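You operate a simulated robot arm through the tools that you are given. There is no shell and no other tool. Be economical: measure what you need, move in short steps, check, and stop when the job is done.

You are at the controls of a simulated robot arm. One attempt, no reset.

JOB
Brush the dull end of the red-taped pipe bright at LO speed.
Fine: set the speed knob, switch the brush on, hold the end in the black ring till it shines, stand the pipe back in its pocket, switch off.
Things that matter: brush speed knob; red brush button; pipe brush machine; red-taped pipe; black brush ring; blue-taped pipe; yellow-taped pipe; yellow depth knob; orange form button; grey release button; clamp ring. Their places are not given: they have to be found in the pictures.

The check looks at the end state, three seconds after you hand in, the way a careful person would. Anything else that was tipped, shoved, dropped, spilled or broken makes it a failure.

ROBOT AND FRAMES
A 6-joint arm with a two-finger parallel gripper, fixed in place. Base frame: the origin is at the foot of the arm, x ahead of it, y to its left, z up; the work surface is at about z = 0.4. Units: cm, degrees, N and s.
With the tool pointing down near the work surface it reaches from about 14 to 58 cm from the base axis. Its first joint turns from -66.0 to 66.0 degrees. Payload 2.1 kg.
The tool frame sits at the grasp point between the pads (the TCP): z along the fingers, y along the line on which they close. The tips reach 3 cm beyond it. Largest opening 9.4 cm; finger width 2.8, thickness 1; the body of the gripper, 5 by 9.6 cm, starts 5.5 cm behind the TCP.
Orientation is told as [roll, pitch, yaw] about the base's x, y, z axes, in that order, counted from this pose: with the fingers straight down and closing along the base's y, the tool's x points along the base's -x, its y along +y and its z along -z.

CONTROLS
- The arm moves only by the tool step_arm. Its argument "plan" is a list of rows, each a list of 7 numbers: the shift along the base's x, y, z in cm, then the turn, a rotation vector about the base's x, y, z in degrees, then the finger opening in cm, from 0 to 9.4. In form: [[dx, dy, dz, ax, ay, az, claw], ...]. A call has 1 to 20 rows; each row is the pose to reach, as a shift and turn from the pose commanded when the call began. Rows are played at 5 a second. More than 5 cm and 8.6 degrees between two rows, or a gripper value outside its range, and nothing of the call is played. Where a pose cannot be reached the arm comes as near as it can. A force on the tool above 90 N (or 10 N above the force at the start of the call, whichever is more), or a blocked arm, ends the call early, and 0.2 s more pass. The fingers move at their own pace (about 7.2 cm/s each) and stop on an object; they squeeze with about 30 N. The grip force told is the motor's: it shows also when the fingers shut on nothing. Time passes only in rows, and 0.2 s behind the last, so rows that repeat a pose let the fingers close. The reply holds the time, the measured pose of the TCP, the force on the tool along the base axes, the opening and the grip force, in the units named above and with some noise, and new pictures: "pictures" is both (left out), scene, wrist or none.
- Cameras (640 x 400 px; columns grow to the right, rows downward): "scene" is fixed at [5.95, -38.28, 47.63]; the picture's right is [0.69, -0.72, 0.00], its down [-0.47, -0.45, -0.76] and it looks along [0.55, 0.52, -0.65] (base axes); focal length 214 px, centre (320, 200). "wrist" rides on the gripper at [7.6, 1.4, -10.2] in the tool frame; the picture's right is [-0.18, 0.98, 0.00], its down [-0.75, -0.14, -0.64] and it looks along [-0.63, -0.12, 0.77] (tool axes); focal length 243 px, centre (320, 200).
- locate(camera, pixels): for up to 12 pixels [column, row] of the newest picture of that camera ("zoom" is the newest enlarged one), the place [x, y, z] in the base frame of the surface seen there, good to about 0.2 cm. No time passes.
- close_up(camera, box): a new picture of the part [left, top, right, bottom] of that camera's present view, enlarged. No time passes.
- finish_job(): hands the job in; it is judged then, once.

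Go step by step. Measure first, check grasps and placings, and put right what went wrong. The budget is 80 turns and 170 pictures, counting those below and the enlarged ones. Unless the task says otherwise, let go and move clear before handing in, and close with one line.

The tools are called as a command line: name --pt "numbers of a row" for each row, then --argument value for the rest, lists and objects as JSON in quotes. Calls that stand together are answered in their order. step_arm: Moves the arm, as the interface text tells. Its arguments: {"type":"object","properties":{"plan":{"type":"array","items":{"type":"array","items":{"type":"number"}}},"pictures":{"type":"string","enum":["both","scene","wrist","none"]}},"required":["plan"]} The other tools are called the same way: locate (camera, pixels) gives the place of the surface under pixels of a picture; close_up (camera, box) takes an enlarged picture of a part of a camera's view; finish_job () hands the job in.

At the start:

```text
time_s: 0.0
tcp_pos: [24.64, -9.3, 34.55]
tool_rot: [-0.1, 0.1, 0.0]
ft_force: [-0.1, 0.1, -0.1]
opening: 9.39
finger_force: 0.0
```

scene: 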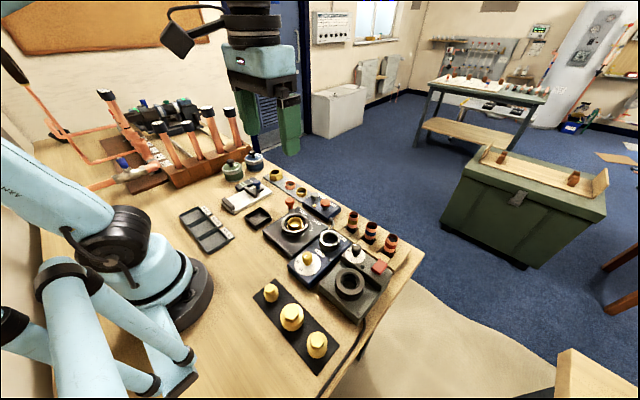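
wrist: 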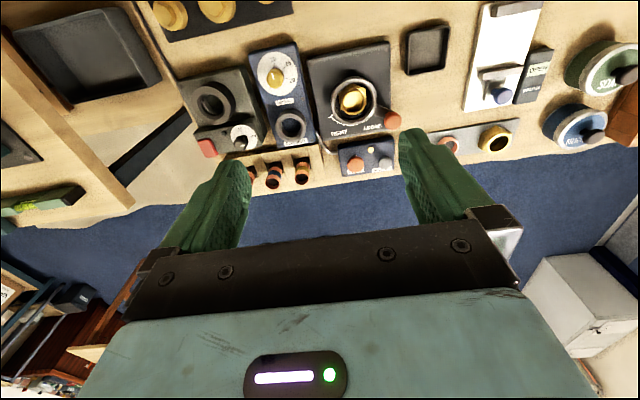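

The scene shows a machine at about (350,285) with a black ring, a knob near (355,255) and a red button at (382,267), plus three taped pipes near (353,222), (370,232), (390,243). I'll take close-ups first.

close_up --camera "scene" --box '[260, 180, 420, 330]'

close_up --camera "wrist" --box '[170, 50, 410, 200]'

```text
2.67 times, centred on (340, 255) of scene
```

zoom: 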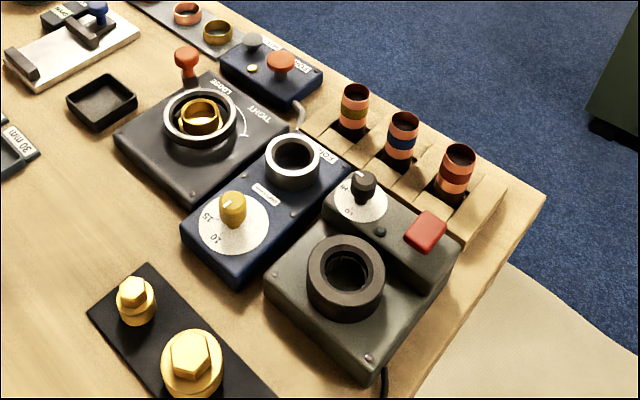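

```text
2.67 times, centred on (290, 125) of wrist
```

zoom: 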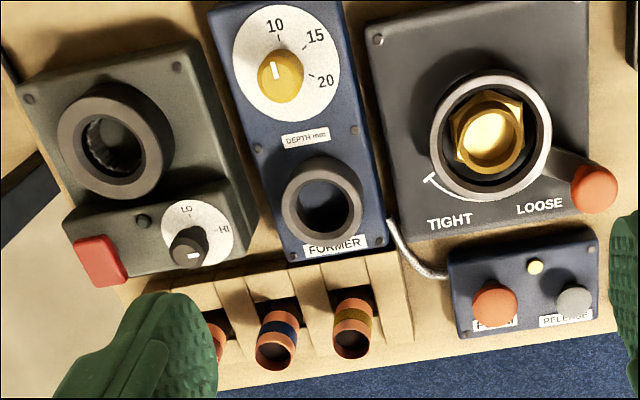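

The zooms show the machine: ring, LO/HI dial with a black knob, and a red button; the red-taped pipe is the one nearest the machine's button. I'll measure these places and enlarge the dial.

locate --camera "scene" --pixels '[[351, 246], [355, 254], [383, 267], [349, 287], [337, 279], [362, 281], [391, 240], [387, 252], [370, 230], [353, 218], [346, 269], [376, 262]]'

close_up --camera "scene" --box '[335, 220, 415, 270]'

close_up --camera "wrist" --box '[190, 115, 270, 165]'

```text
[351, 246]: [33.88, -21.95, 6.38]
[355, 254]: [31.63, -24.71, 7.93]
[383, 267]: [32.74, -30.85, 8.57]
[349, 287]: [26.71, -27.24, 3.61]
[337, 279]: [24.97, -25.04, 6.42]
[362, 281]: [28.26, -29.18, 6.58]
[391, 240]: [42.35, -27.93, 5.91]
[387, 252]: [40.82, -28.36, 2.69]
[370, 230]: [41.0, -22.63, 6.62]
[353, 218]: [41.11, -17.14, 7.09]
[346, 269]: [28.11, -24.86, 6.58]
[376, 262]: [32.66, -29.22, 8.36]
```

```text
8.00 times, centred on (375, 245) of scene
```

zoom: 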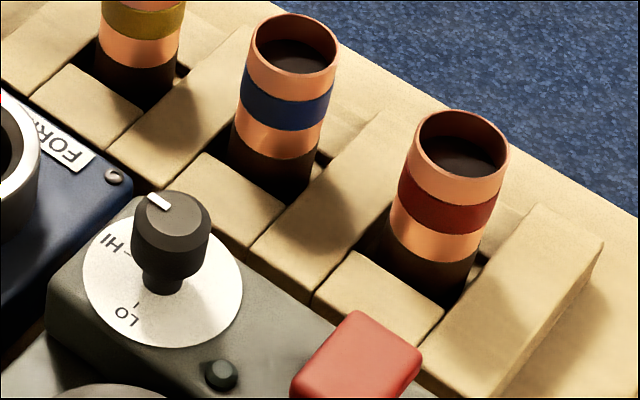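

```text
8.00 times, centred on (230, 140) of wrist
```

zoom: 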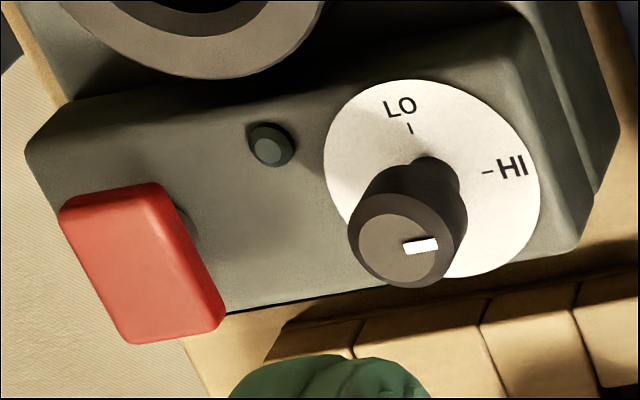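

The knob points to HI, and LO is about 90° counter-clockwise from above. The red pipe stands in its pocket with its dark dull end down. I'll measure fine points on the knob, button and dial.

locate --camera "zoom" --pixels '[[400, 245], [420, 246], [362, 235], [440, 265], [410, 128], [487, 172], [430, 175], [145, 265], [130, 200], [170, 330], [270, 145], [270, 240]]'

close_up --camera "scene" --box '[335, 220, 415, 270]'

```text
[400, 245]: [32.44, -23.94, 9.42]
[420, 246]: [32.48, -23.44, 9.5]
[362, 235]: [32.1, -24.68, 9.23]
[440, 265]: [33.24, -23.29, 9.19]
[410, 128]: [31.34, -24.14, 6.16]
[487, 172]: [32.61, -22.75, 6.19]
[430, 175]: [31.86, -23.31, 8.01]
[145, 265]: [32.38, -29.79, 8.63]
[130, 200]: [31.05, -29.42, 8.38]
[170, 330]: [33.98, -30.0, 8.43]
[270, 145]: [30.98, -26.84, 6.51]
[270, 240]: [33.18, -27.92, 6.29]
```

```text
8.00 times, centred on (375, 245) of scene
```

zoom: 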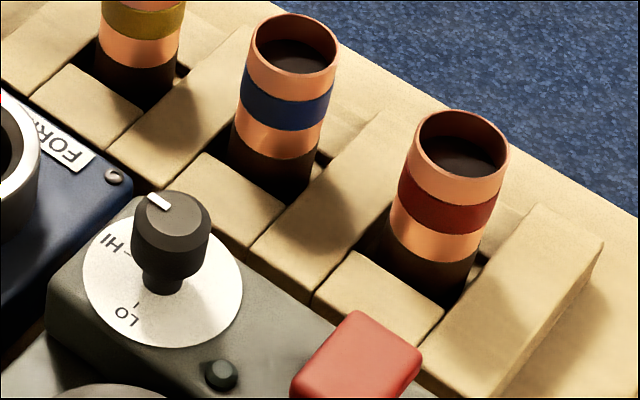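

locate --camera "zoom" --pixels '[[415, 140], [507, 150], [460, 112], [462, 176], [447, 215], [430, 270], [395, 240], [480, 245], [168, 210], [540, 250], [380, 285], [330, 180]]'

locate --camera "wrist" --pixels '[[196, 89], [233, 101], [217, 84], [212, 122], [212, 102], [200, 100], [224, 110]]'

```text
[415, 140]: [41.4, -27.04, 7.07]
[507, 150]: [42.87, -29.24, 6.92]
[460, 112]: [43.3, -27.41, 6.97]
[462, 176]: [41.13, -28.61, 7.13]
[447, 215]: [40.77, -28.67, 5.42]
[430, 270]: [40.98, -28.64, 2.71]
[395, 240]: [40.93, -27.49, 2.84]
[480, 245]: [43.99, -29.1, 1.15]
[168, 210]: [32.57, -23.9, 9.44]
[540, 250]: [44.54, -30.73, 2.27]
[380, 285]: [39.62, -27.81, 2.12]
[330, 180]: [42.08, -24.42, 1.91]
```

```text
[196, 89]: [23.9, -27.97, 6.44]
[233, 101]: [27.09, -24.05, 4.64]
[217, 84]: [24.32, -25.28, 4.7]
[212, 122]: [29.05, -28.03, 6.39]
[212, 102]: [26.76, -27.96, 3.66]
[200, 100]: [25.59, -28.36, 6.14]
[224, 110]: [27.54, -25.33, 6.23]
```

The knob centre is about (32.5,-24.0) with its top at z 9.4. The button is at (32.4,-29.8,8.6), the red pipe axis at about (42.1,-28.1) with its top at z 7, and the ring centre is around (26.6,-27). I'll move above the knob with the gripper turned -45°.

step_arm --pt "1.3 -2.45 -2.7 0 0 -7.5 6" --pt "2.6 -4.9 -5.4 0 0 -15 5" --pt "3.9 -7.35 -8.1 0 0 -22.5 5" --pt "5.2 -9.8 -10.8 0 0 -30 5" --pt "6.5 -12.25 -13.5 0 0 -37.5 5" --pt "7.86 -14.7 -16.5 0 0 -45 5" --pt "7.86 -14.7 -16.5 0 0 -45 5"

```text
time_s: 1.6
tcp_pos: [32.48, -24.07, 18.14]
tool_rot: [0.0, 0.0, -45.1]
ft_force: [0.4, 0.4, 0.2]
opening: 4.99
finger_force: 0.0
```

scene: 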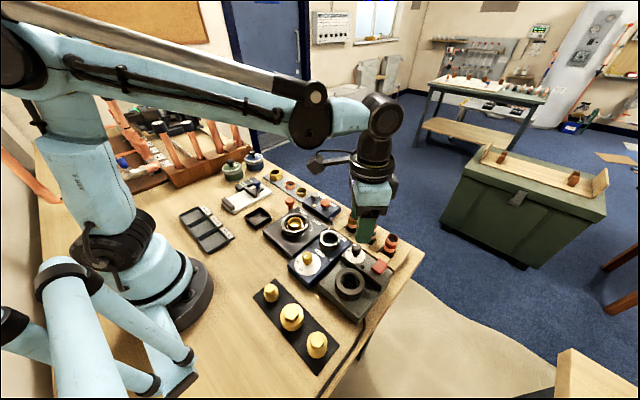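
wrist: 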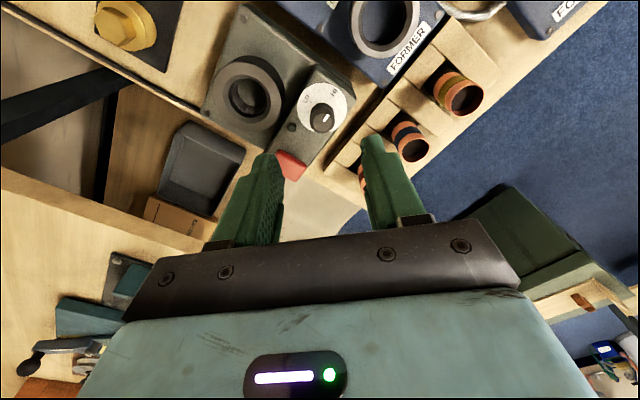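

The knob shows at (322,118) in the wrist view; I'll locate it from this closer view, along with the ring and dial marks.

close_up --camera "wrist" --box '[280, 70, 376, 130]'

locate --camera "wrist" --pixels '[[321, 117], [312, 114], [332, 121], [325, 105], [318, 128], [216, 88], [283, 94], [240, 57], [250, 135], [228, 95], [272, 95]]'

```text
6.67 times, centred on (328, 100) of wrist
```

zoom: 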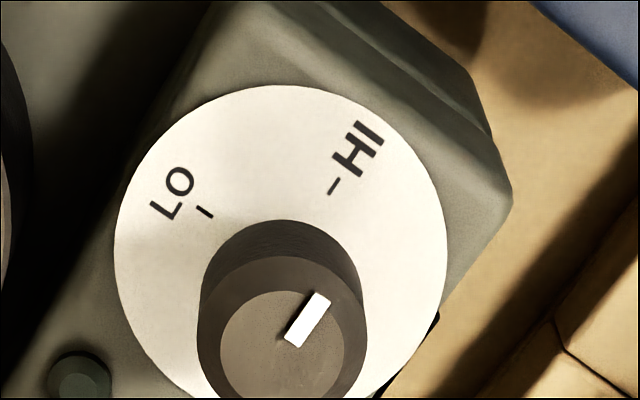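

```text
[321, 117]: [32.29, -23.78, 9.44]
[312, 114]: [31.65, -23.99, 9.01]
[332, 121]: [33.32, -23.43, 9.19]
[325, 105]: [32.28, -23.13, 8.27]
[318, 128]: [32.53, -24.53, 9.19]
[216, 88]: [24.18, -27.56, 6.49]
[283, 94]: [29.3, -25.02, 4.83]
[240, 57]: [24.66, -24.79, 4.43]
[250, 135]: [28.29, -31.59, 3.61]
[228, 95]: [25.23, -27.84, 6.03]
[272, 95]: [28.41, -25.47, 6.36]
```

locate --camera "zoom" --pixels '[[204, 212], [333, 186], [322, 300], [290, 342], [225, 340], [340, 345], [280, 345], [285, 86], [117, 250], [446, 230], [280, 292]]'

```text
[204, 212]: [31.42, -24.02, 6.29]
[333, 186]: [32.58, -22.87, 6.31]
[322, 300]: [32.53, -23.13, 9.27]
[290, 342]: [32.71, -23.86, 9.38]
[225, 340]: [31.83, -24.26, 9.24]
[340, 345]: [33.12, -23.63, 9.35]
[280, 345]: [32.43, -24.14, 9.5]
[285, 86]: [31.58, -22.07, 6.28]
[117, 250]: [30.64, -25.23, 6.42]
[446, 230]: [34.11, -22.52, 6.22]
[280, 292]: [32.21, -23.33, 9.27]
```

The disc centre works out to (32.53,-24.07), right under the tool, and the turn needed is +90°. I'll descend 8 cm and close on the knob.

step_arm --pt "0.05 0 -3 0 0 0 5" --pt "0.05 0 -6 0 0 0 5" --pt "0.05 0 -8 0 0 0 5" --pt "0.05 0 -8 0 0 0 3" --pt "0.05 0 -8 0 0 0 1" --pt "0.05 0 -8 0 0 0 1" --pt "0.05 0 -8 0 0 0 1"

```text
time_s: 3.2
tcp_pos: [32.53, -23.93, 9.83]
tool_rot: [0.0, -0.1, -45.0]
ft_force: [12.7, 11.0, -19.9]
opening: 2.09
finger_force: 44.8
```

scene: 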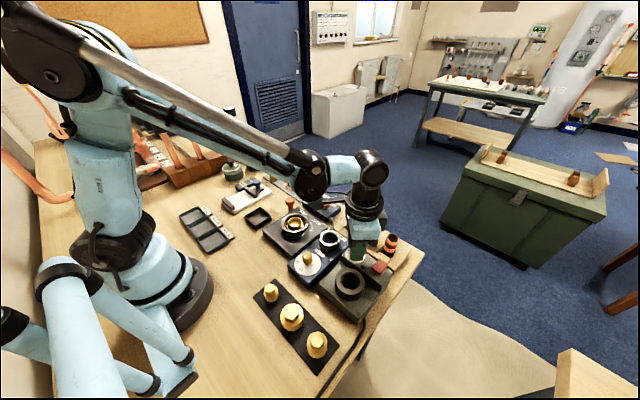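
wrist: 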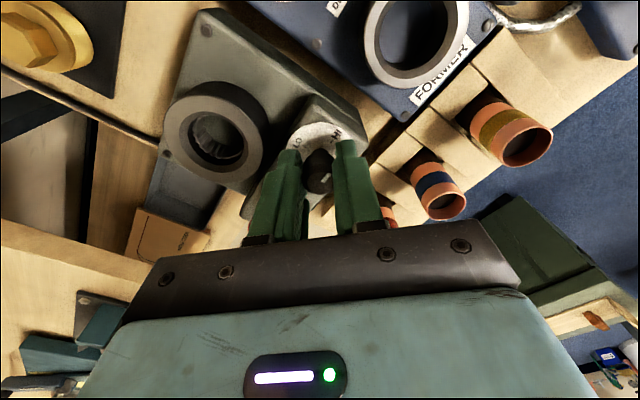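

The knob is gripped at 2.1 cm opening, with some side force. I'll ease by +0.1 cm along the closing line and turn +90°.

step_arm --pt "0.1 0.1 -0.2 0 0 0 1" --pt "0.1 0.1 -0.2 0 0 8 1" --pt "0.1 0.1 -0.2 0 0 16 1" --pt "0.1 0.1 -0.2 0 0 24 1" --pt "0.1 0.1 -0.2 0 0 32 1" --pt "0.1 0.1 -0.2 0 0 40 1" --pt "0.1 0.1 -0.2 0 0 48 1" --pt "0.1 0.1 -0.2 0 0 56 1" --pt "0.1 0.1 -0.2 0 0 64 1" --pt "0.1 0.1 -0.2 0 0 72 1" --pt "0.1 0.1 -0.2 0 0 80 1" --pt "0.1 0.1 -0.2 0 0 86 1" --pt "0.1 0.1 -0.2 0 0 90 1" --pt "0.1 0.1 -0.2 0 0 90 1"

```text
time_s: 6.2
tcp_pos: [32.6, -24.05, 9.74]
tool_rot: [-0.1, 0.2, 45.0]
ft_force: [-23.7, -15.2, 59.7]
opening: 2.09
finger_force: 45.1
```

scene: 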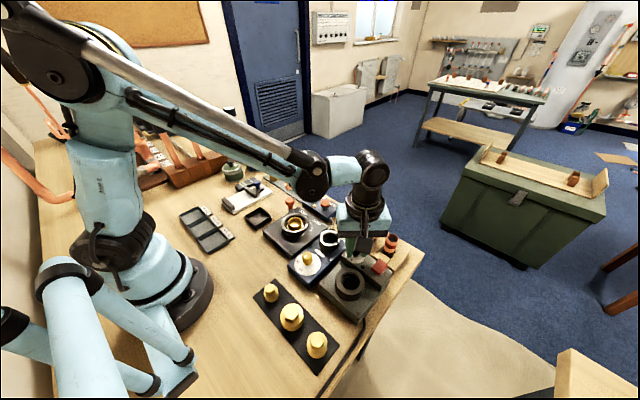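
wrist: 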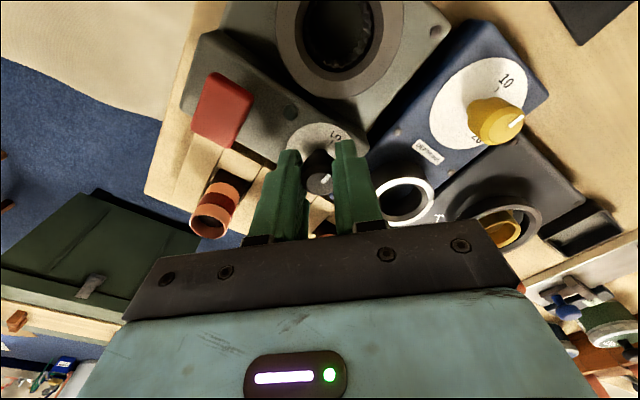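

The knob turned, and the upward force suggests I'm pressing it. I'll open, lift and look.

step_arm --pt "0 0 0.2 0 0 0 2.5" --pt "0 0 0.2 0 0 0 4.5" --pt "0 0 3 0 0 0 4.5" --pt "0 0 6 0 0 0 4.5" --pt "0 0 8 0 0 0 4.5"

close_up --camera "wrist" --box '[250, 50, 400, 144]'

```text
time_s: 7.4
tcp_pos: [32.65, -24.16, 17.79]
tool_rot: [0.0, 0.1, 45.1]
ft_force: [0.4, -0.4, -0.4]
opening: 4.5
finger_force: 0.1
```

scene: 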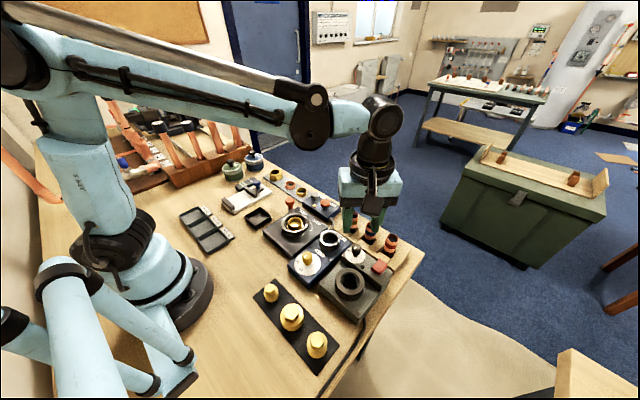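
wrist: 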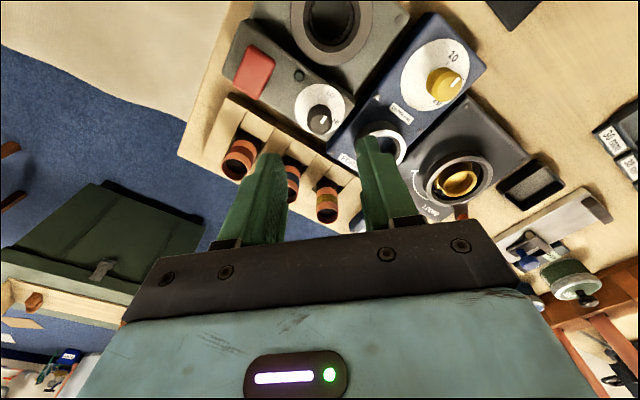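

```text
4.26 times, centred on (325, 97) of wrist
```

zoom: 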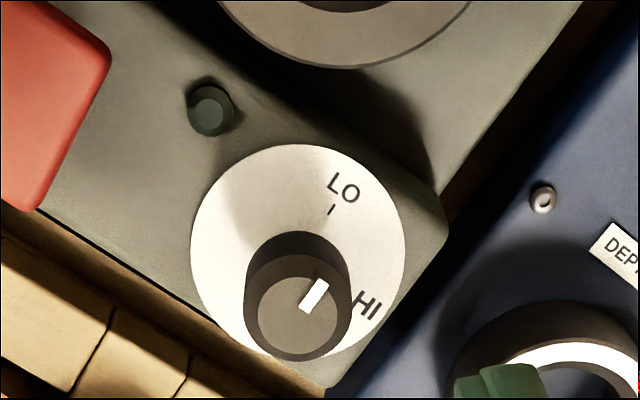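

The marker now points toward the LO tick. I'll check the angle by locating both ends, and re-measure button and ring from here.

locate --camera "zoom" --pixels '[[324, 282], [302, 308], [331, 209], [293, 316]]'

locate --camera "wrist" --pixels '[[254, 72], [237, 85], [272, 60], [244, 50], [260, 95], [241, 146], [225, 160], [255, 158], [240, 175], [238, 165]]'

close_up --camera "scene" --box '[310, 230, 406, 330]'

```text
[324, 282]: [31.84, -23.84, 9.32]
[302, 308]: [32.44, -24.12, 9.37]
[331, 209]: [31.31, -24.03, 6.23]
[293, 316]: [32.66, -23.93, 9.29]
```

```text
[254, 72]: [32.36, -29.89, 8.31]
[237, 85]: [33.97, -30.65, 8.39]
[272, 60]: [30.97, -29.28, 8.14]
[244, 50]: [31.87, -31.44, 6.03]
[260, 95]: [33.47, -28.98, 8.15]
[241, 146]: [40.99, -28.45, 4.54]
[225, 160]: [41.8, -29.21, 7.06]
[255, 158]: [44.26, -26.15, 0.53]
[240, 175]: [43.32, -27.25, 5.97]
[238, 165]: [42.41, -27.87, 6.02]
```

```text
4.00 times, centred on (358, 280) of scene
```

zoom: 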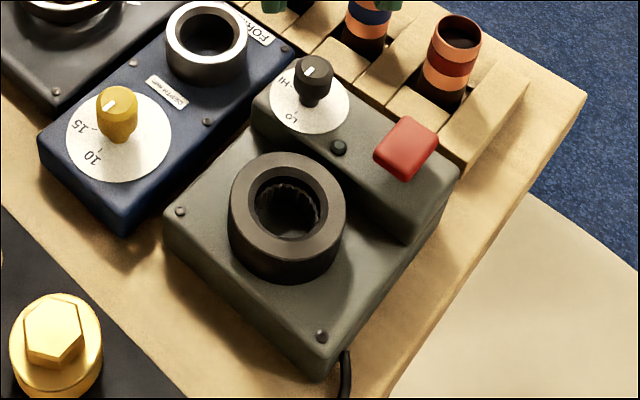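

close_up --camera "scene" --box '[370, 240, 402, 260]'

close_up --camera "scene" --box '[374, 240, 401, 275]'

close_up --camera "wrist" --box '[294, 80, 350, 140]'

```text
16.00 times, centred on (386, 250) of scene
```

zoom: 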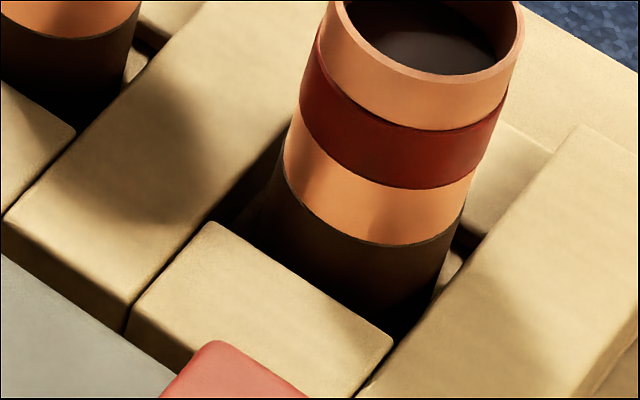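

```text
11.43 times, centred on (388, 258) of scene
```

zoom: 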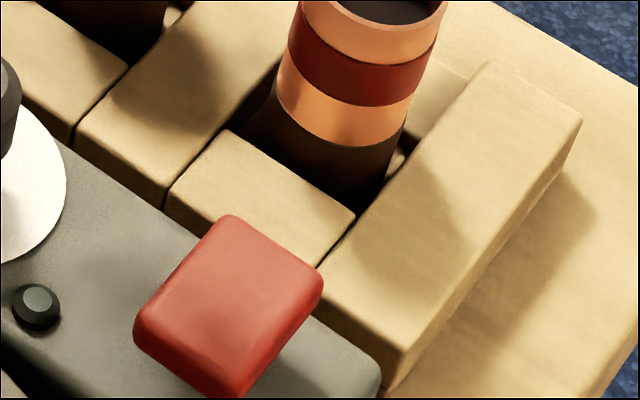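

```text
6.67 times, centred on (322, 110) of wrist
```

zoom: 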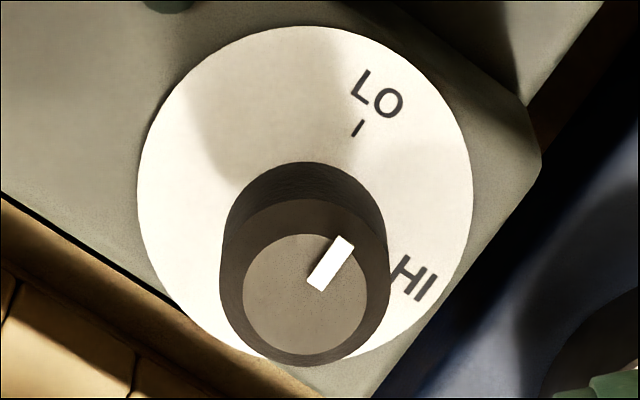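

The knob sits at LO within a few degrees. Next, the red button at (32.4,-29.85, 8.5): closed fingers, yaw back to 0, ending just above it.

step_arm --pt "0 -1 0 0 0 -7.5 2" --pt "0 -2 0 0 0 -15 0" --pt "0 -3 0 0 0 -22.5 0" --pt "-0.1 -4 0 0 0 -30 0" --pt "-0.2 -5 0 0 0 -37.5 0" --pt "-0.2 -5.7 0 0 0 -45 0" --pt "-0.2 -5.7 -3 0 0 -45 0" --pt "-0.2 -5.7 -5.8 0 0 -45 0" --pt "-0.2 -5.7 -5.8 0 0 -45 0"

close_up --camera "scene" --box '[310, 220, 420, 300]'

```text
time_s: 9.4
tcp_pos: [32.37, -29.63, 11.84]
tool_rot: [0.0, 0.0, -0.1]
ft_force: [-0.7, 0.5, 0.4]
opening: 0.0
finger_force: 30.3
```

scene: 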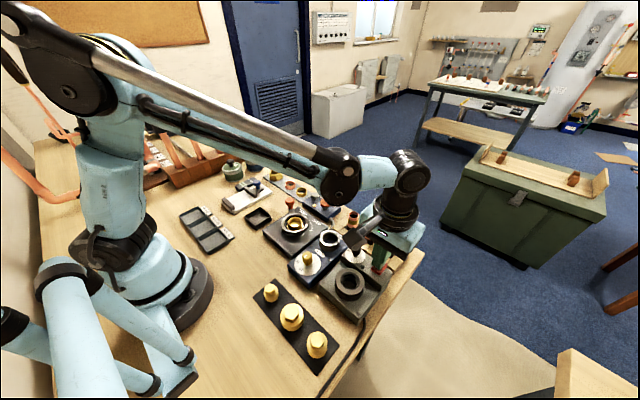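
wrist: 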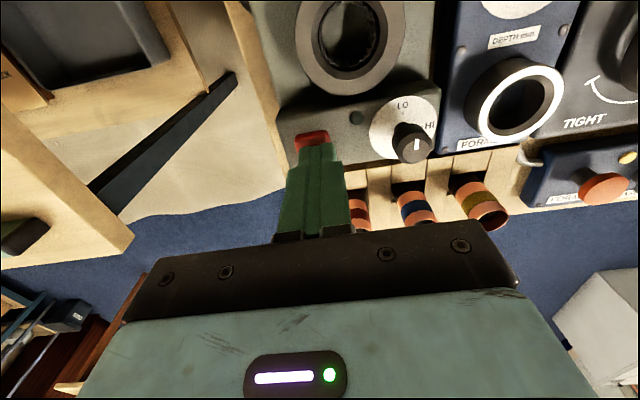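

```text
5.00 times, centred on (365, 260) of scene
```

zoom: 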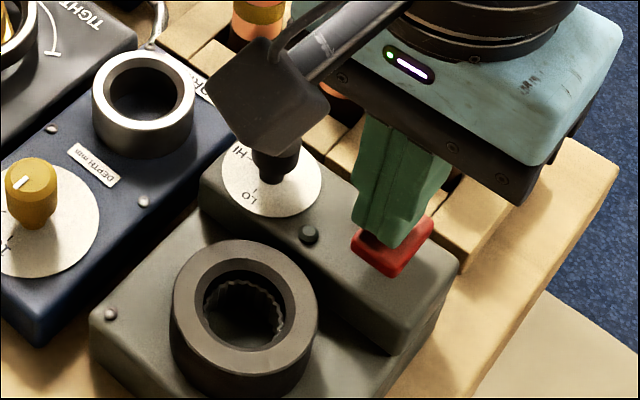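

Fingers are centred just above the button. I'll press down in small steps.

step_arm --pt "0 -0.1 -0.2 0 0 0 0" --pt "0 -0.1 -0.4 0 0 0 0" --pt "0 -0.1 -0.6 0 0 0 0" --pt "0 -0.1 -0.8 0 0 0 0"

close_up --camera "scene" --box '[310, 220, 420, 300]'

```text
time_s: 10.4
tcp_pos: [32.5, -29.81, 11.2]
tool_rot: [0.0, 0.0, 0.0]
ft_force: [-1.0, -0.6, 1.4]
opening: 0.01
finger_force: 30.4
```

scene: 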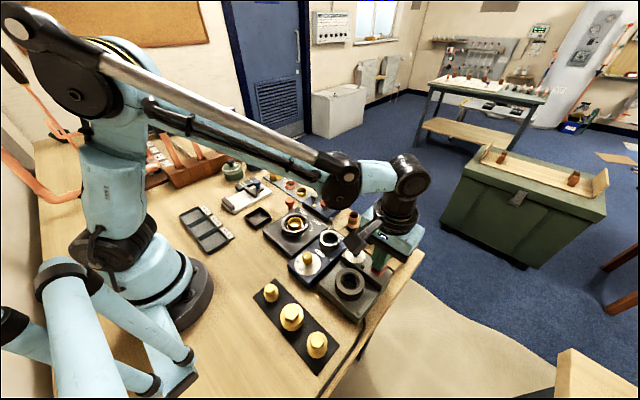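
wrist: 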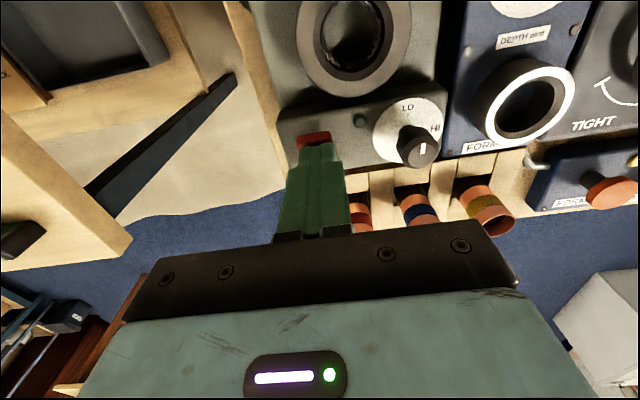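

```text
5.00 times, centred on (365, 260) of scene
```

zoom: 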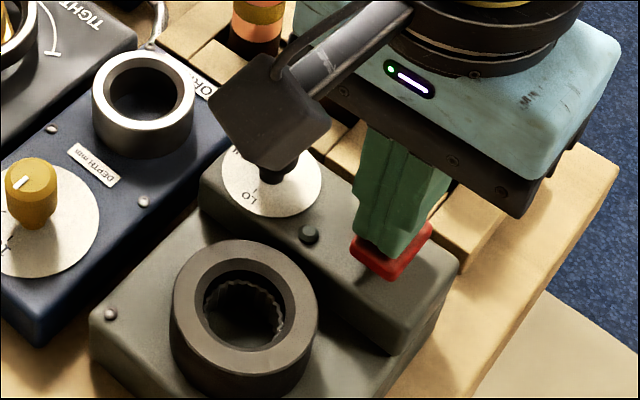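

The force is only 1.4 N and the pilot lamp at (308,234) of the zoom is dark, so I'll press further.

step_arm --pt "0 0 -0.15 0 0 0 0" --pt "0 0 -0.3 0 0 0 0" --pt "0 0 -0.45 0 0 0 0"

close_up --camera "scene" --box '[310, 220, 420, 300]'

```text
time_s: 11.2
tcp_pos: [32.47, -29.79, 10.66]
tool_rot: [0.1, 0.0, -0.1]
ft_force: [1.0, 0.5, 4.9]
opening: 0.02
finger_force: 29.8
```

scene: 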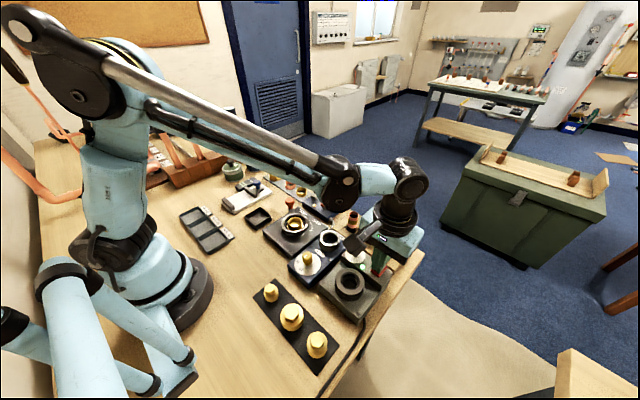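
wrist: 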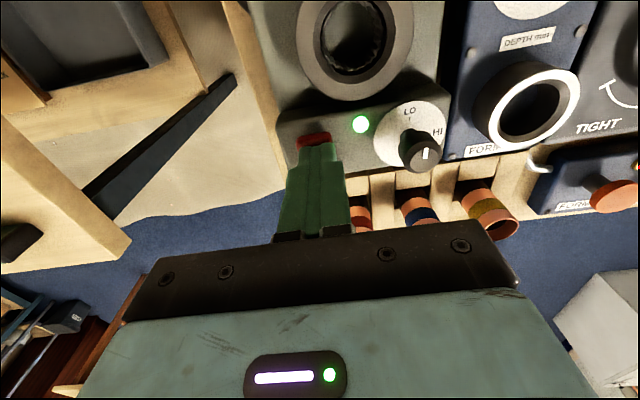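

```text
5.00 times, centred on (365, 260) of scene
```

zoom: 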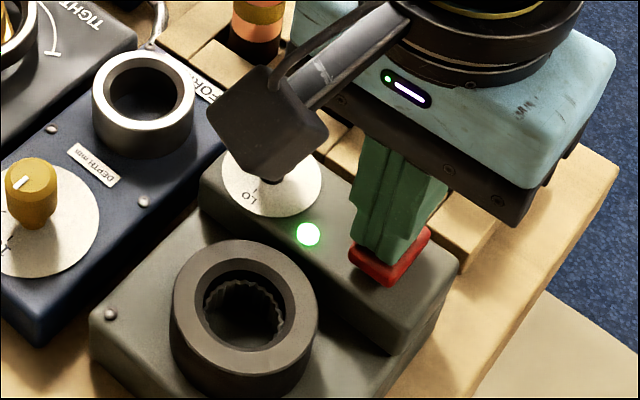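

The lamp lit green: the brush is on. I'll lift off and move above the red pipe, opening the fingers.

step_arm --pt "0 0 2 0 0 0 0" --pt "0 0 5 0 0 0 0" --pt "2 0.4 6.5 0 0 0 2" --pt "5 0.9 6.5 0 0 0 4.2" --pt "8 1.4 6.5 0 0 0 4.2" --pt "9.7 1.7 6.5 0 0 0 4.2" --pt "9.7 1.7 6.5 0 0 0 4.2"

close_up --camera "scene" --box '[300, 220, 420, 310]'

```text
time_s: 12.8
tcp_pos: [42.16, -28.01, 17.23]
tool_rot: [0.1, 0.0, -0.1]
ft_force: [-0.3, -0.2, -1.0]
opening: 4.2
finger_force: 0.1
```

scene: 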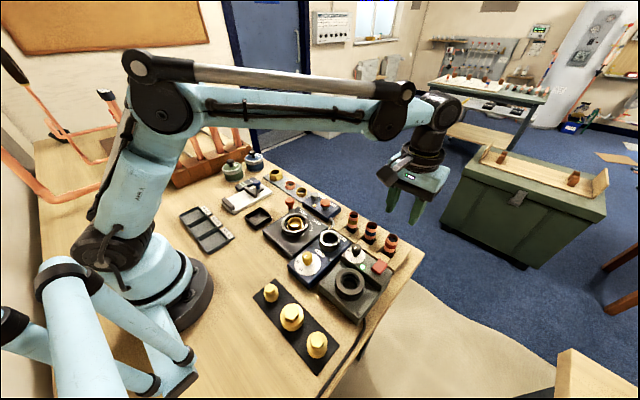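
wrist: 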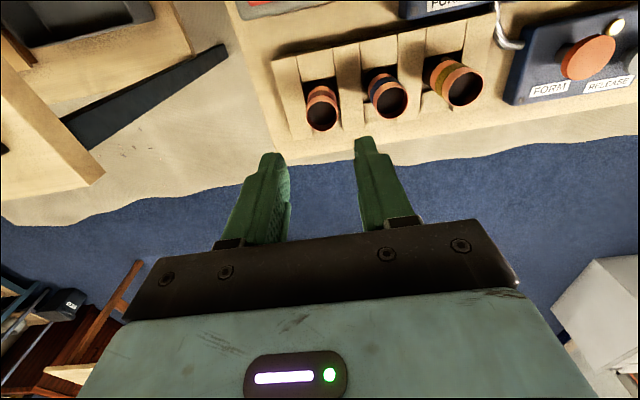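

```text
4.44 times, centred on (360, 265) of scene
```

zoom: 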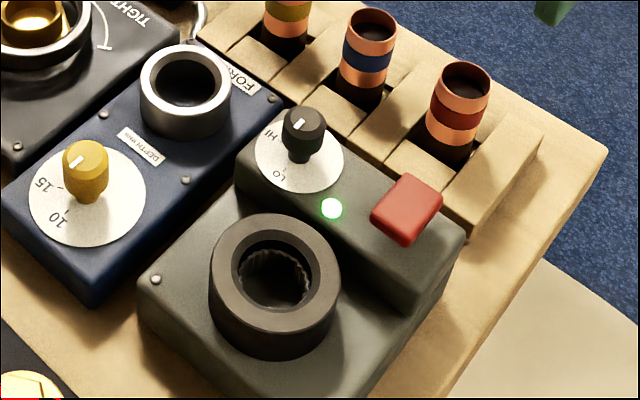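

Brush lamp is on and the knob is at LO. I'll check the pipe rims and ring rim precisely.

close_up --camera "wrist" --box '[290, 60, 418, 140]'

locate --camera "zoom" --pixels '[[85, 265], [235, 260], [160, 205], [160, 355], [160, 210], [160, 345], [230, 275], [90, 275], [370, 230], [160, 320]]'

close_up --camera "scene" --box '[334, 260, 382, 300]'

```text
5.00 times, centred on (354, 100) of wrist
```

zoom: 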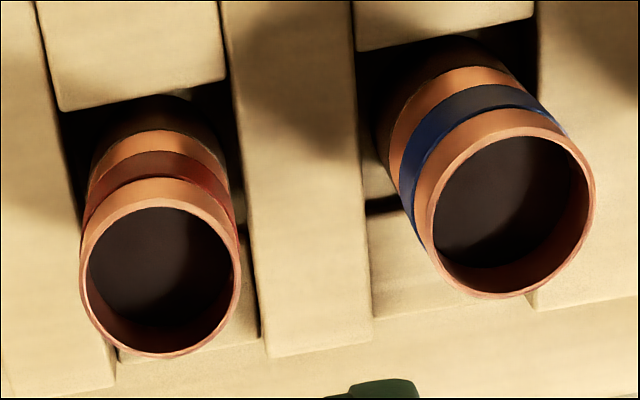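

```text
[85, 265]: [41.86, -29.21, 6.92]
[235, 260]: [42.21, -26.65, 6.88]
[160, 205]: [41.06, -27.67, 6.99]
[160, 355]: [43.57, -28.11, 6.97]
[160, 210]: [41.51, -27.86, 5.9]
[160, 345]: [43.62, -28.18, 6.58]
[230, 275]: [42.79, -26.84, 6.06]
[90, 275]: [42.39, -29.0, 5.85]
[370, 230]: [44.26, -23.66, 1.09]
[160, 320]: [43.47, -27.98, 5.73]
```

```text
10.00 times, centred on (358, 280) of scene
```

zoom: 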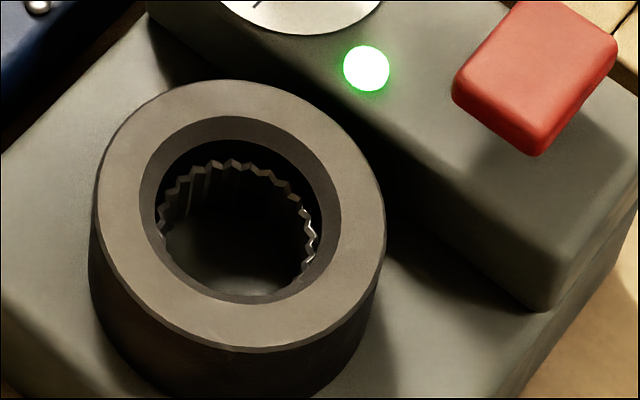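

locate --camera "zoom" --pixels '[[102, 200], [382, 225], [240, 83], [240, 345], [130, 190], [350, 205], [240, 110], [240, 312], [240, 250], [220, 180], [165, 245], [313, 245]]'

```text
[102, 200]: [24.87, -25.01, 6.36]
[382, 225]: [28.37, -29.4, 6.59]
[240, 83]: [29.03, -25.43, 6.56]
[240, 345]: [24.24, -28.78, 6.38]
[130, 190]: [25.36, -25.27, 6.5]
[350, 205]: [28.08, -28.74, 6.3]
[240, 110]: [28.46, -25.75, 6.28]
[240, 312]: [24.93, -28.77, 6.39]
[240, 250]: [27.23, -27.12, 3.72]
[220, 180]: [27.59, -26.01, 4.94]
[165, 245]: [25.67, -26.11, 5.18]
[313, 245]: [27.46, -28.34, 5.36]
```

The pipe axis is (42.25,-27.95) and the ring centre is about (26.6,-27.15), with its top at z 6.5. I'll descend so the tips reach z≈3.7 and grip the upper part of the pipe.

step_arm --pt "0.08 0.03 -3 0 0 0 4.2" --pt "0.08 0.03 -6 0 0 0 4.2" --pt "0.08 0.03 -8.5 0 0 0 4.2" --pt "0.08 0.03 -10.5 0 0 0 4.2" --pt "0.08 0.03 -10.5 0 0 0 4.2" --pt "0.08 0.03 -10.5 0 0 0 3" --pt "0.08 0.03 -10.5 0 0 0 1.8" --pt "0.08 0.03 -10.5 0 0 0 1.8" --pt "0.08 0.03 -10.5 0 0 0 1.8"

close_up --camera "scene" --box '[340, 200, 420, 260]'

```text
time_s: 14.8
tcp_pos: [42.31, -28.02, 6.72]
tool_rot: [0.0, 0.0, 0.0]
ft_force: [0.2, -0.3, 0.3]
opening: 2.67
finger_force: 30.0
```

scene: 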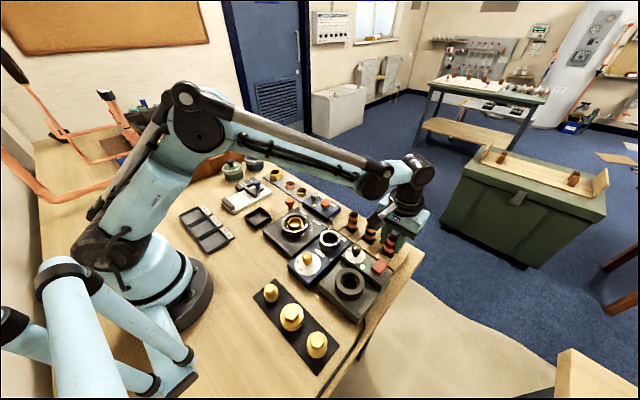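
wrist: 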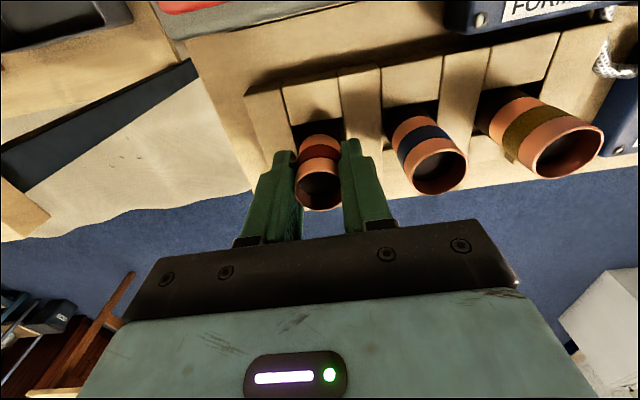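

```text
6.67 times, centred on (380, 230) of scene
```

zoom: 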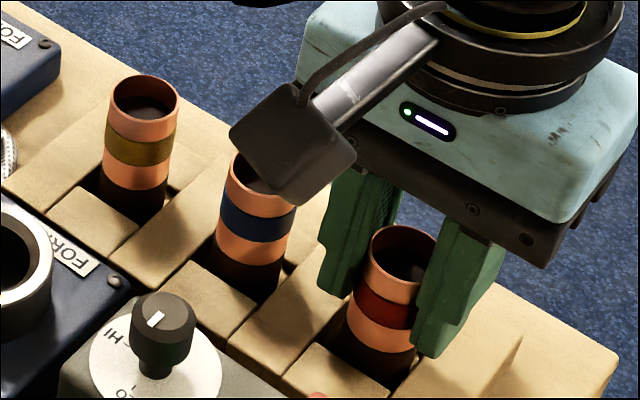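

The pipe is held firmly (opening 2.67). I'll lift it straight up 12 cm.

step_arm --pt "0 0 1 0 0 0 1.8" --pt "0 0 3 0 0 0 1.8" --pt "0 0 6 0 0 0 1.8" --pt "0 0 9 0 0 0 1.8" --pt "0 0 12 0 0 0 1.8" --pt "0 0 12 0 0 0 1.8"

close_up --camera "scene" --box '[370, 170, 450, 230]'

```text
time_s: 16.2
tcp_pos: [42.26, -28.14, 18.89]
tool_rot: [0.1, 0.0, 0.0]
ft_force: [-0.6, 0.3, -0.3]
opening: 2.69
finger_force: 29.9
```

scene: 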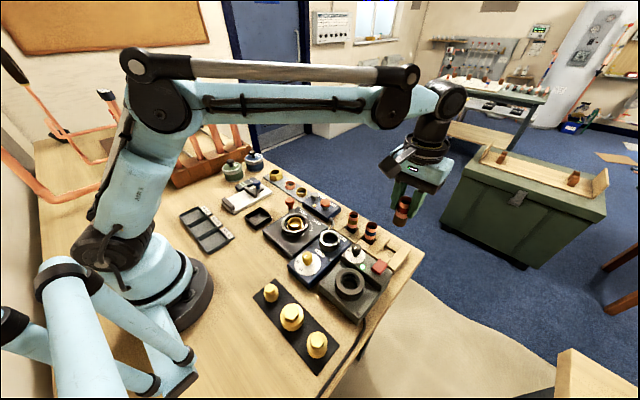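
wrist: 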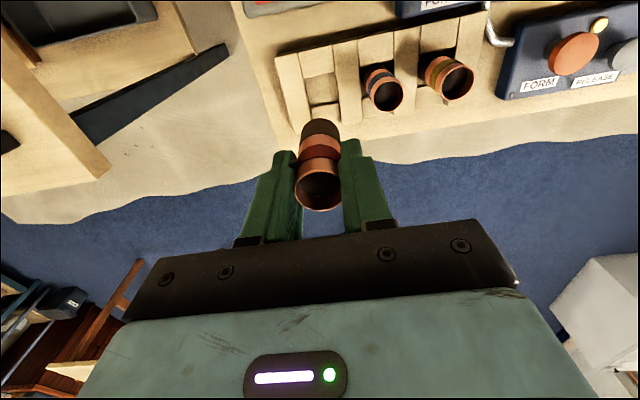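

```text
6.67 times, centred on (410, 200) of scene
```

zoom: 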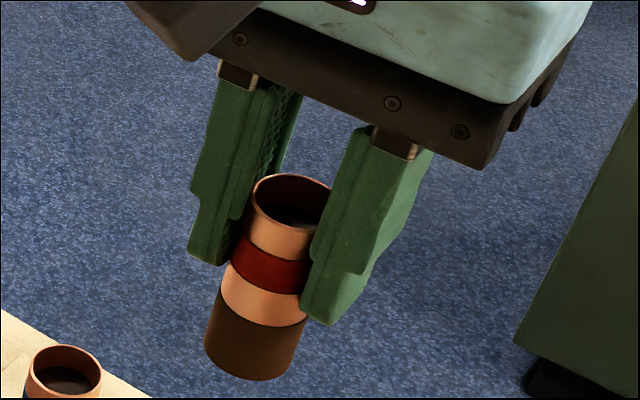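

locate --camera "zoom" --pixels '[[252, 376], [225, 365], [260, 345], [265, 318], [280, 305], [285, 230], [335, 318], [256, 195]]'

locate --camera "wrist" --pixels '[[323, 90], [318, 100], [305, 85], [340, 83], [296, 90], [355, 90], [325, 108], [324, 75]]'

```text
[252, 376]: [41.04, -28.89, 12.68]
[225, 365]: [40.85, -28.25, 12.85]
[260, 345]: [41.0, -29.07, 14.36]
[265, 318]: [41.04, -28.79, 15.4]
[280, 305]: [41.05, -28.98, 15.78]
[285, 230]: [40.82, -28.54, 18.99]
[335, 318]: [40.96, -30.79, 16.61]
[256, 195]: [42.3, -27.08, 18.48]
```

```text
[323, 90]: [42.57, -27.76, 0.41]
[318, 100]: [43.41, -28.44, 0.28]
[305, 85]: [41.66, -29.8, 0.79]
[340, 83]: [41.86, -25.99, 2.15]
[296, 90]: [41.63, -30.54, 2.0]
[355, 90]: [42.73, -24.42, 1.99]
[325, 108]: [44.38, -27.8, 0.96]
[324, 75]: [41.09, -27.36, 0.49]
```

The pipe hangs straight: its bottom is 6.2 cm below the TCP and the dull band is about 2.9 cm. I'll carry it over the ring, staying high.

step_arm --pt "-3 0.2 0 0 0 0 1.8" --pt "-6 0.4 0 0 0 0 1.8" --pt "-9 0.6 0 0 0 0 1.8" --pt "-12 0.8 0 0 0 0 1.8" --pt "-14.5 0.9 0 0 0 0 1.8" --pt "-15.65 0.93 0 0 0 0 1.8" --pt "-15.65 0.93 -3 0 0 0 1.8" --pt "-15.65 0.93 -5.2 0 0 0 1.8" --pt "-15.65 0.93 -5.2 0 0 0 1.8"

close_up --camera "scene" --box '[310, 230, 400, 310]'

close_up --camera "wrist" --box '[260, 50, 388, 130]'

```text
time_s: 18.2
tcp_pos: [26.71, -27.16, 13.53]
tool_rot: [0.0, 0.0, -0.1]
ft_force: [0.4, 0.0, -0.6]
opening: 2.68
finger_force: 30.3
```

scene: 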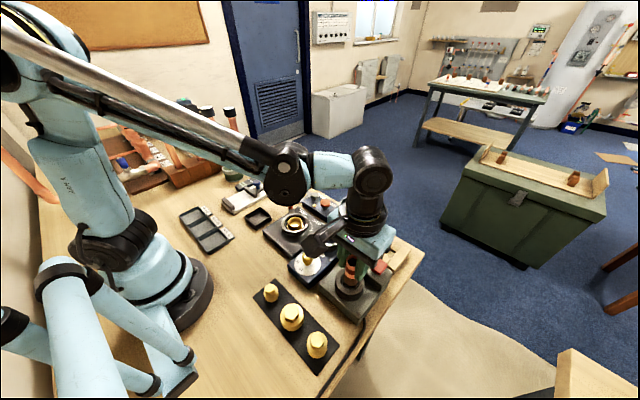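
wrist: 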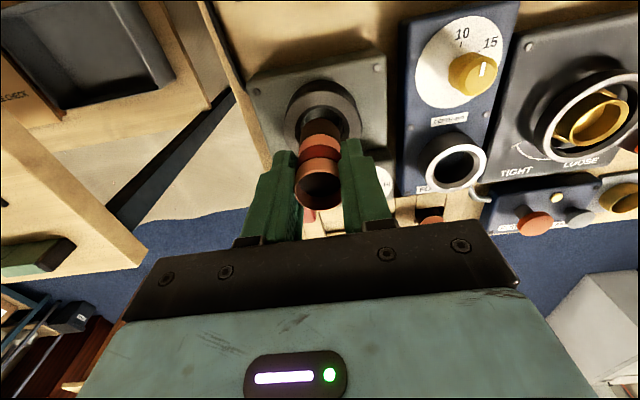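

```text
5.00 times, centred on (355, 270) of scene
```

zoom: 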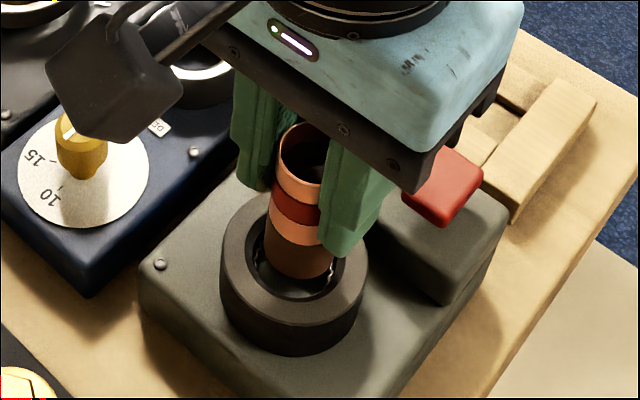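

```text
5.00 times, centred on (324, 90) of wrist
```

zoom: 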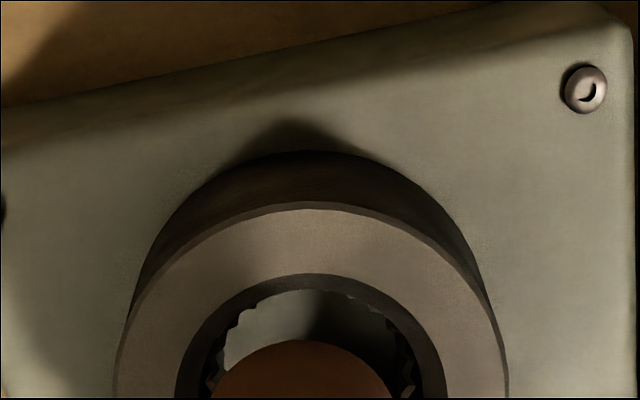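

The pipe end is centred over the ring opening. I'll lower it 2 cm gently into the ring and check the force.

step_arm --pt "-0.08 0 -0.5 0 0 0 1.8" --pt "-0.08 0 -1 0 0 0 1.8" --pt "-0.08 0 -1.5 0 0 0 1.8" --pt "-0.08 0 -2 0 0 0 1.8"

close_up --camera "scene" --box '[310, 230, 400, 310]'

```text
time_s: 19.2
tcp_pos: [26.57, -27.19, 11.47]
tool_rot: [0.1, 0.1, 0.0]
ft_force: [-0.3, 0.1, -0.5]
opening: 2.69
finger_force: 29.9
```

scene: 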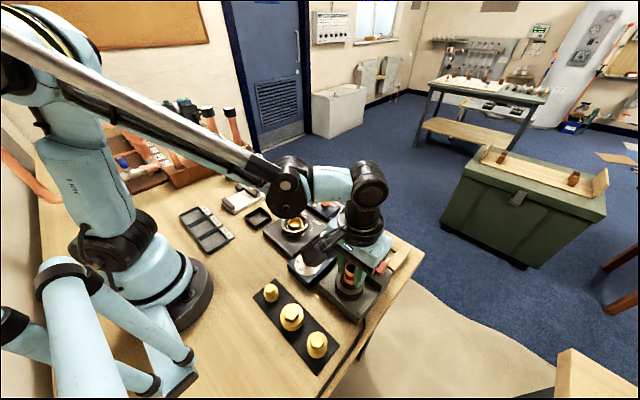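
wrist: 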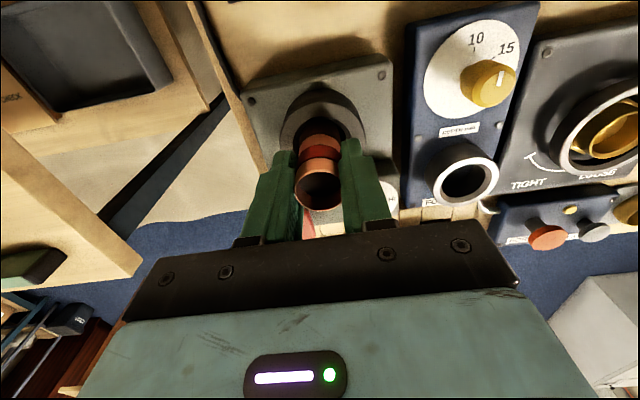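

```text
5.00 times, centred on (355, 270) of scene
```

zoom: 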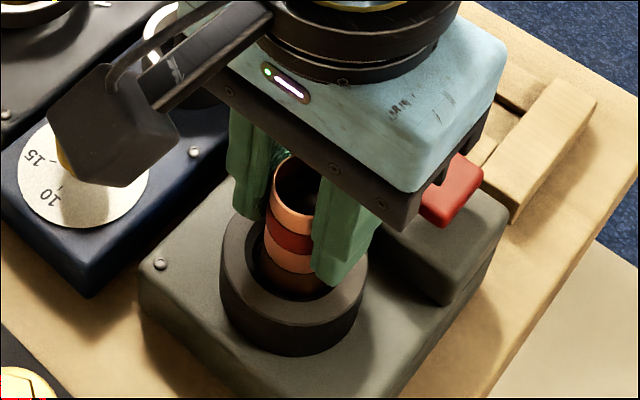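

There is no contact and the pipe is inside the ring. I'll lower another 1.5 cm and hold for about 2 s.

step_arm --pt "0 0 -0.5 0 0 0 1.8" --pt "0 0 -1 0 0 0 1.8" --pt "0 0 -1.3 0 0 0 1.8" --pt "0 0 -1.5 0 0 0 1.8" --pt "0 0 -1.5 0 0 0 1.8" --pt "0 0 -1.5 0 0 0 1.8" --pt "0 0 -1.5 0 0 0 1.8" --pt "0 0 -1.5 0 0 0 1.8" --pt "0 0 -1.5 0 0 0 1.8" --pt "0 0 -1.5 0 0 0 1.8" --pt "0 0 -1.5 0 0 0 1.8" --pt "0 0 -1.5 0 0 0 1.8"

close_up --camera "scene" --box '[310, 230, 400, 310]'

```text
time_s: 21.8
tcp_pos: [26.46, -27.05, 9.96]
tool_rot: [0.0, -0.1, 0.0]
ft_force: [-0.2, -0.2, -0.1]
opening: 2.67
finger_force: 30.0
```

scene: 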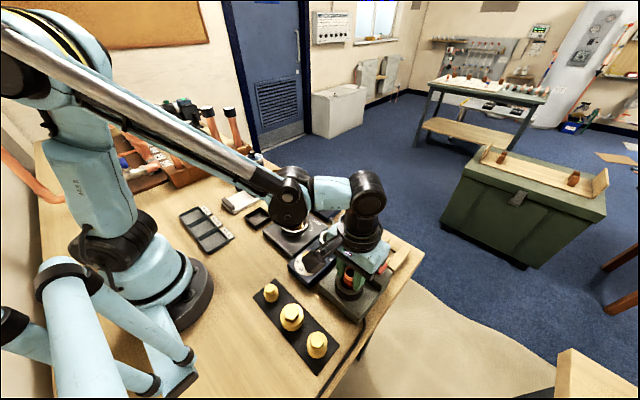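
wrist: 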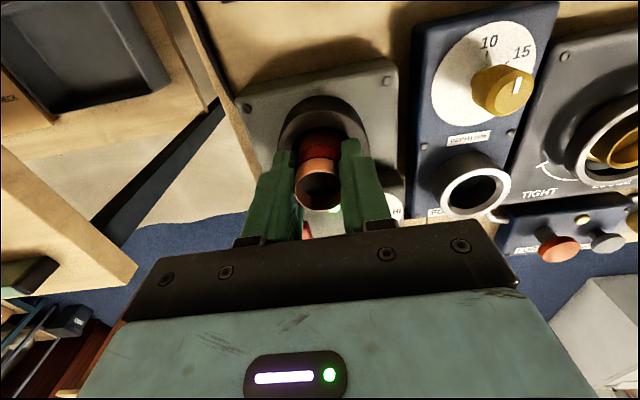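

```text
5.00 times, centred on (355, 270) of scene
```

zoom: 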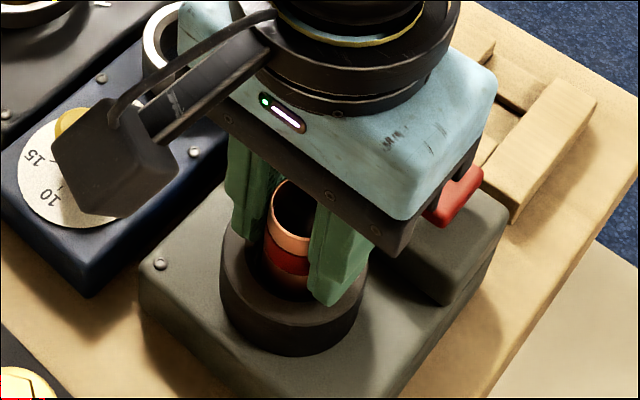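

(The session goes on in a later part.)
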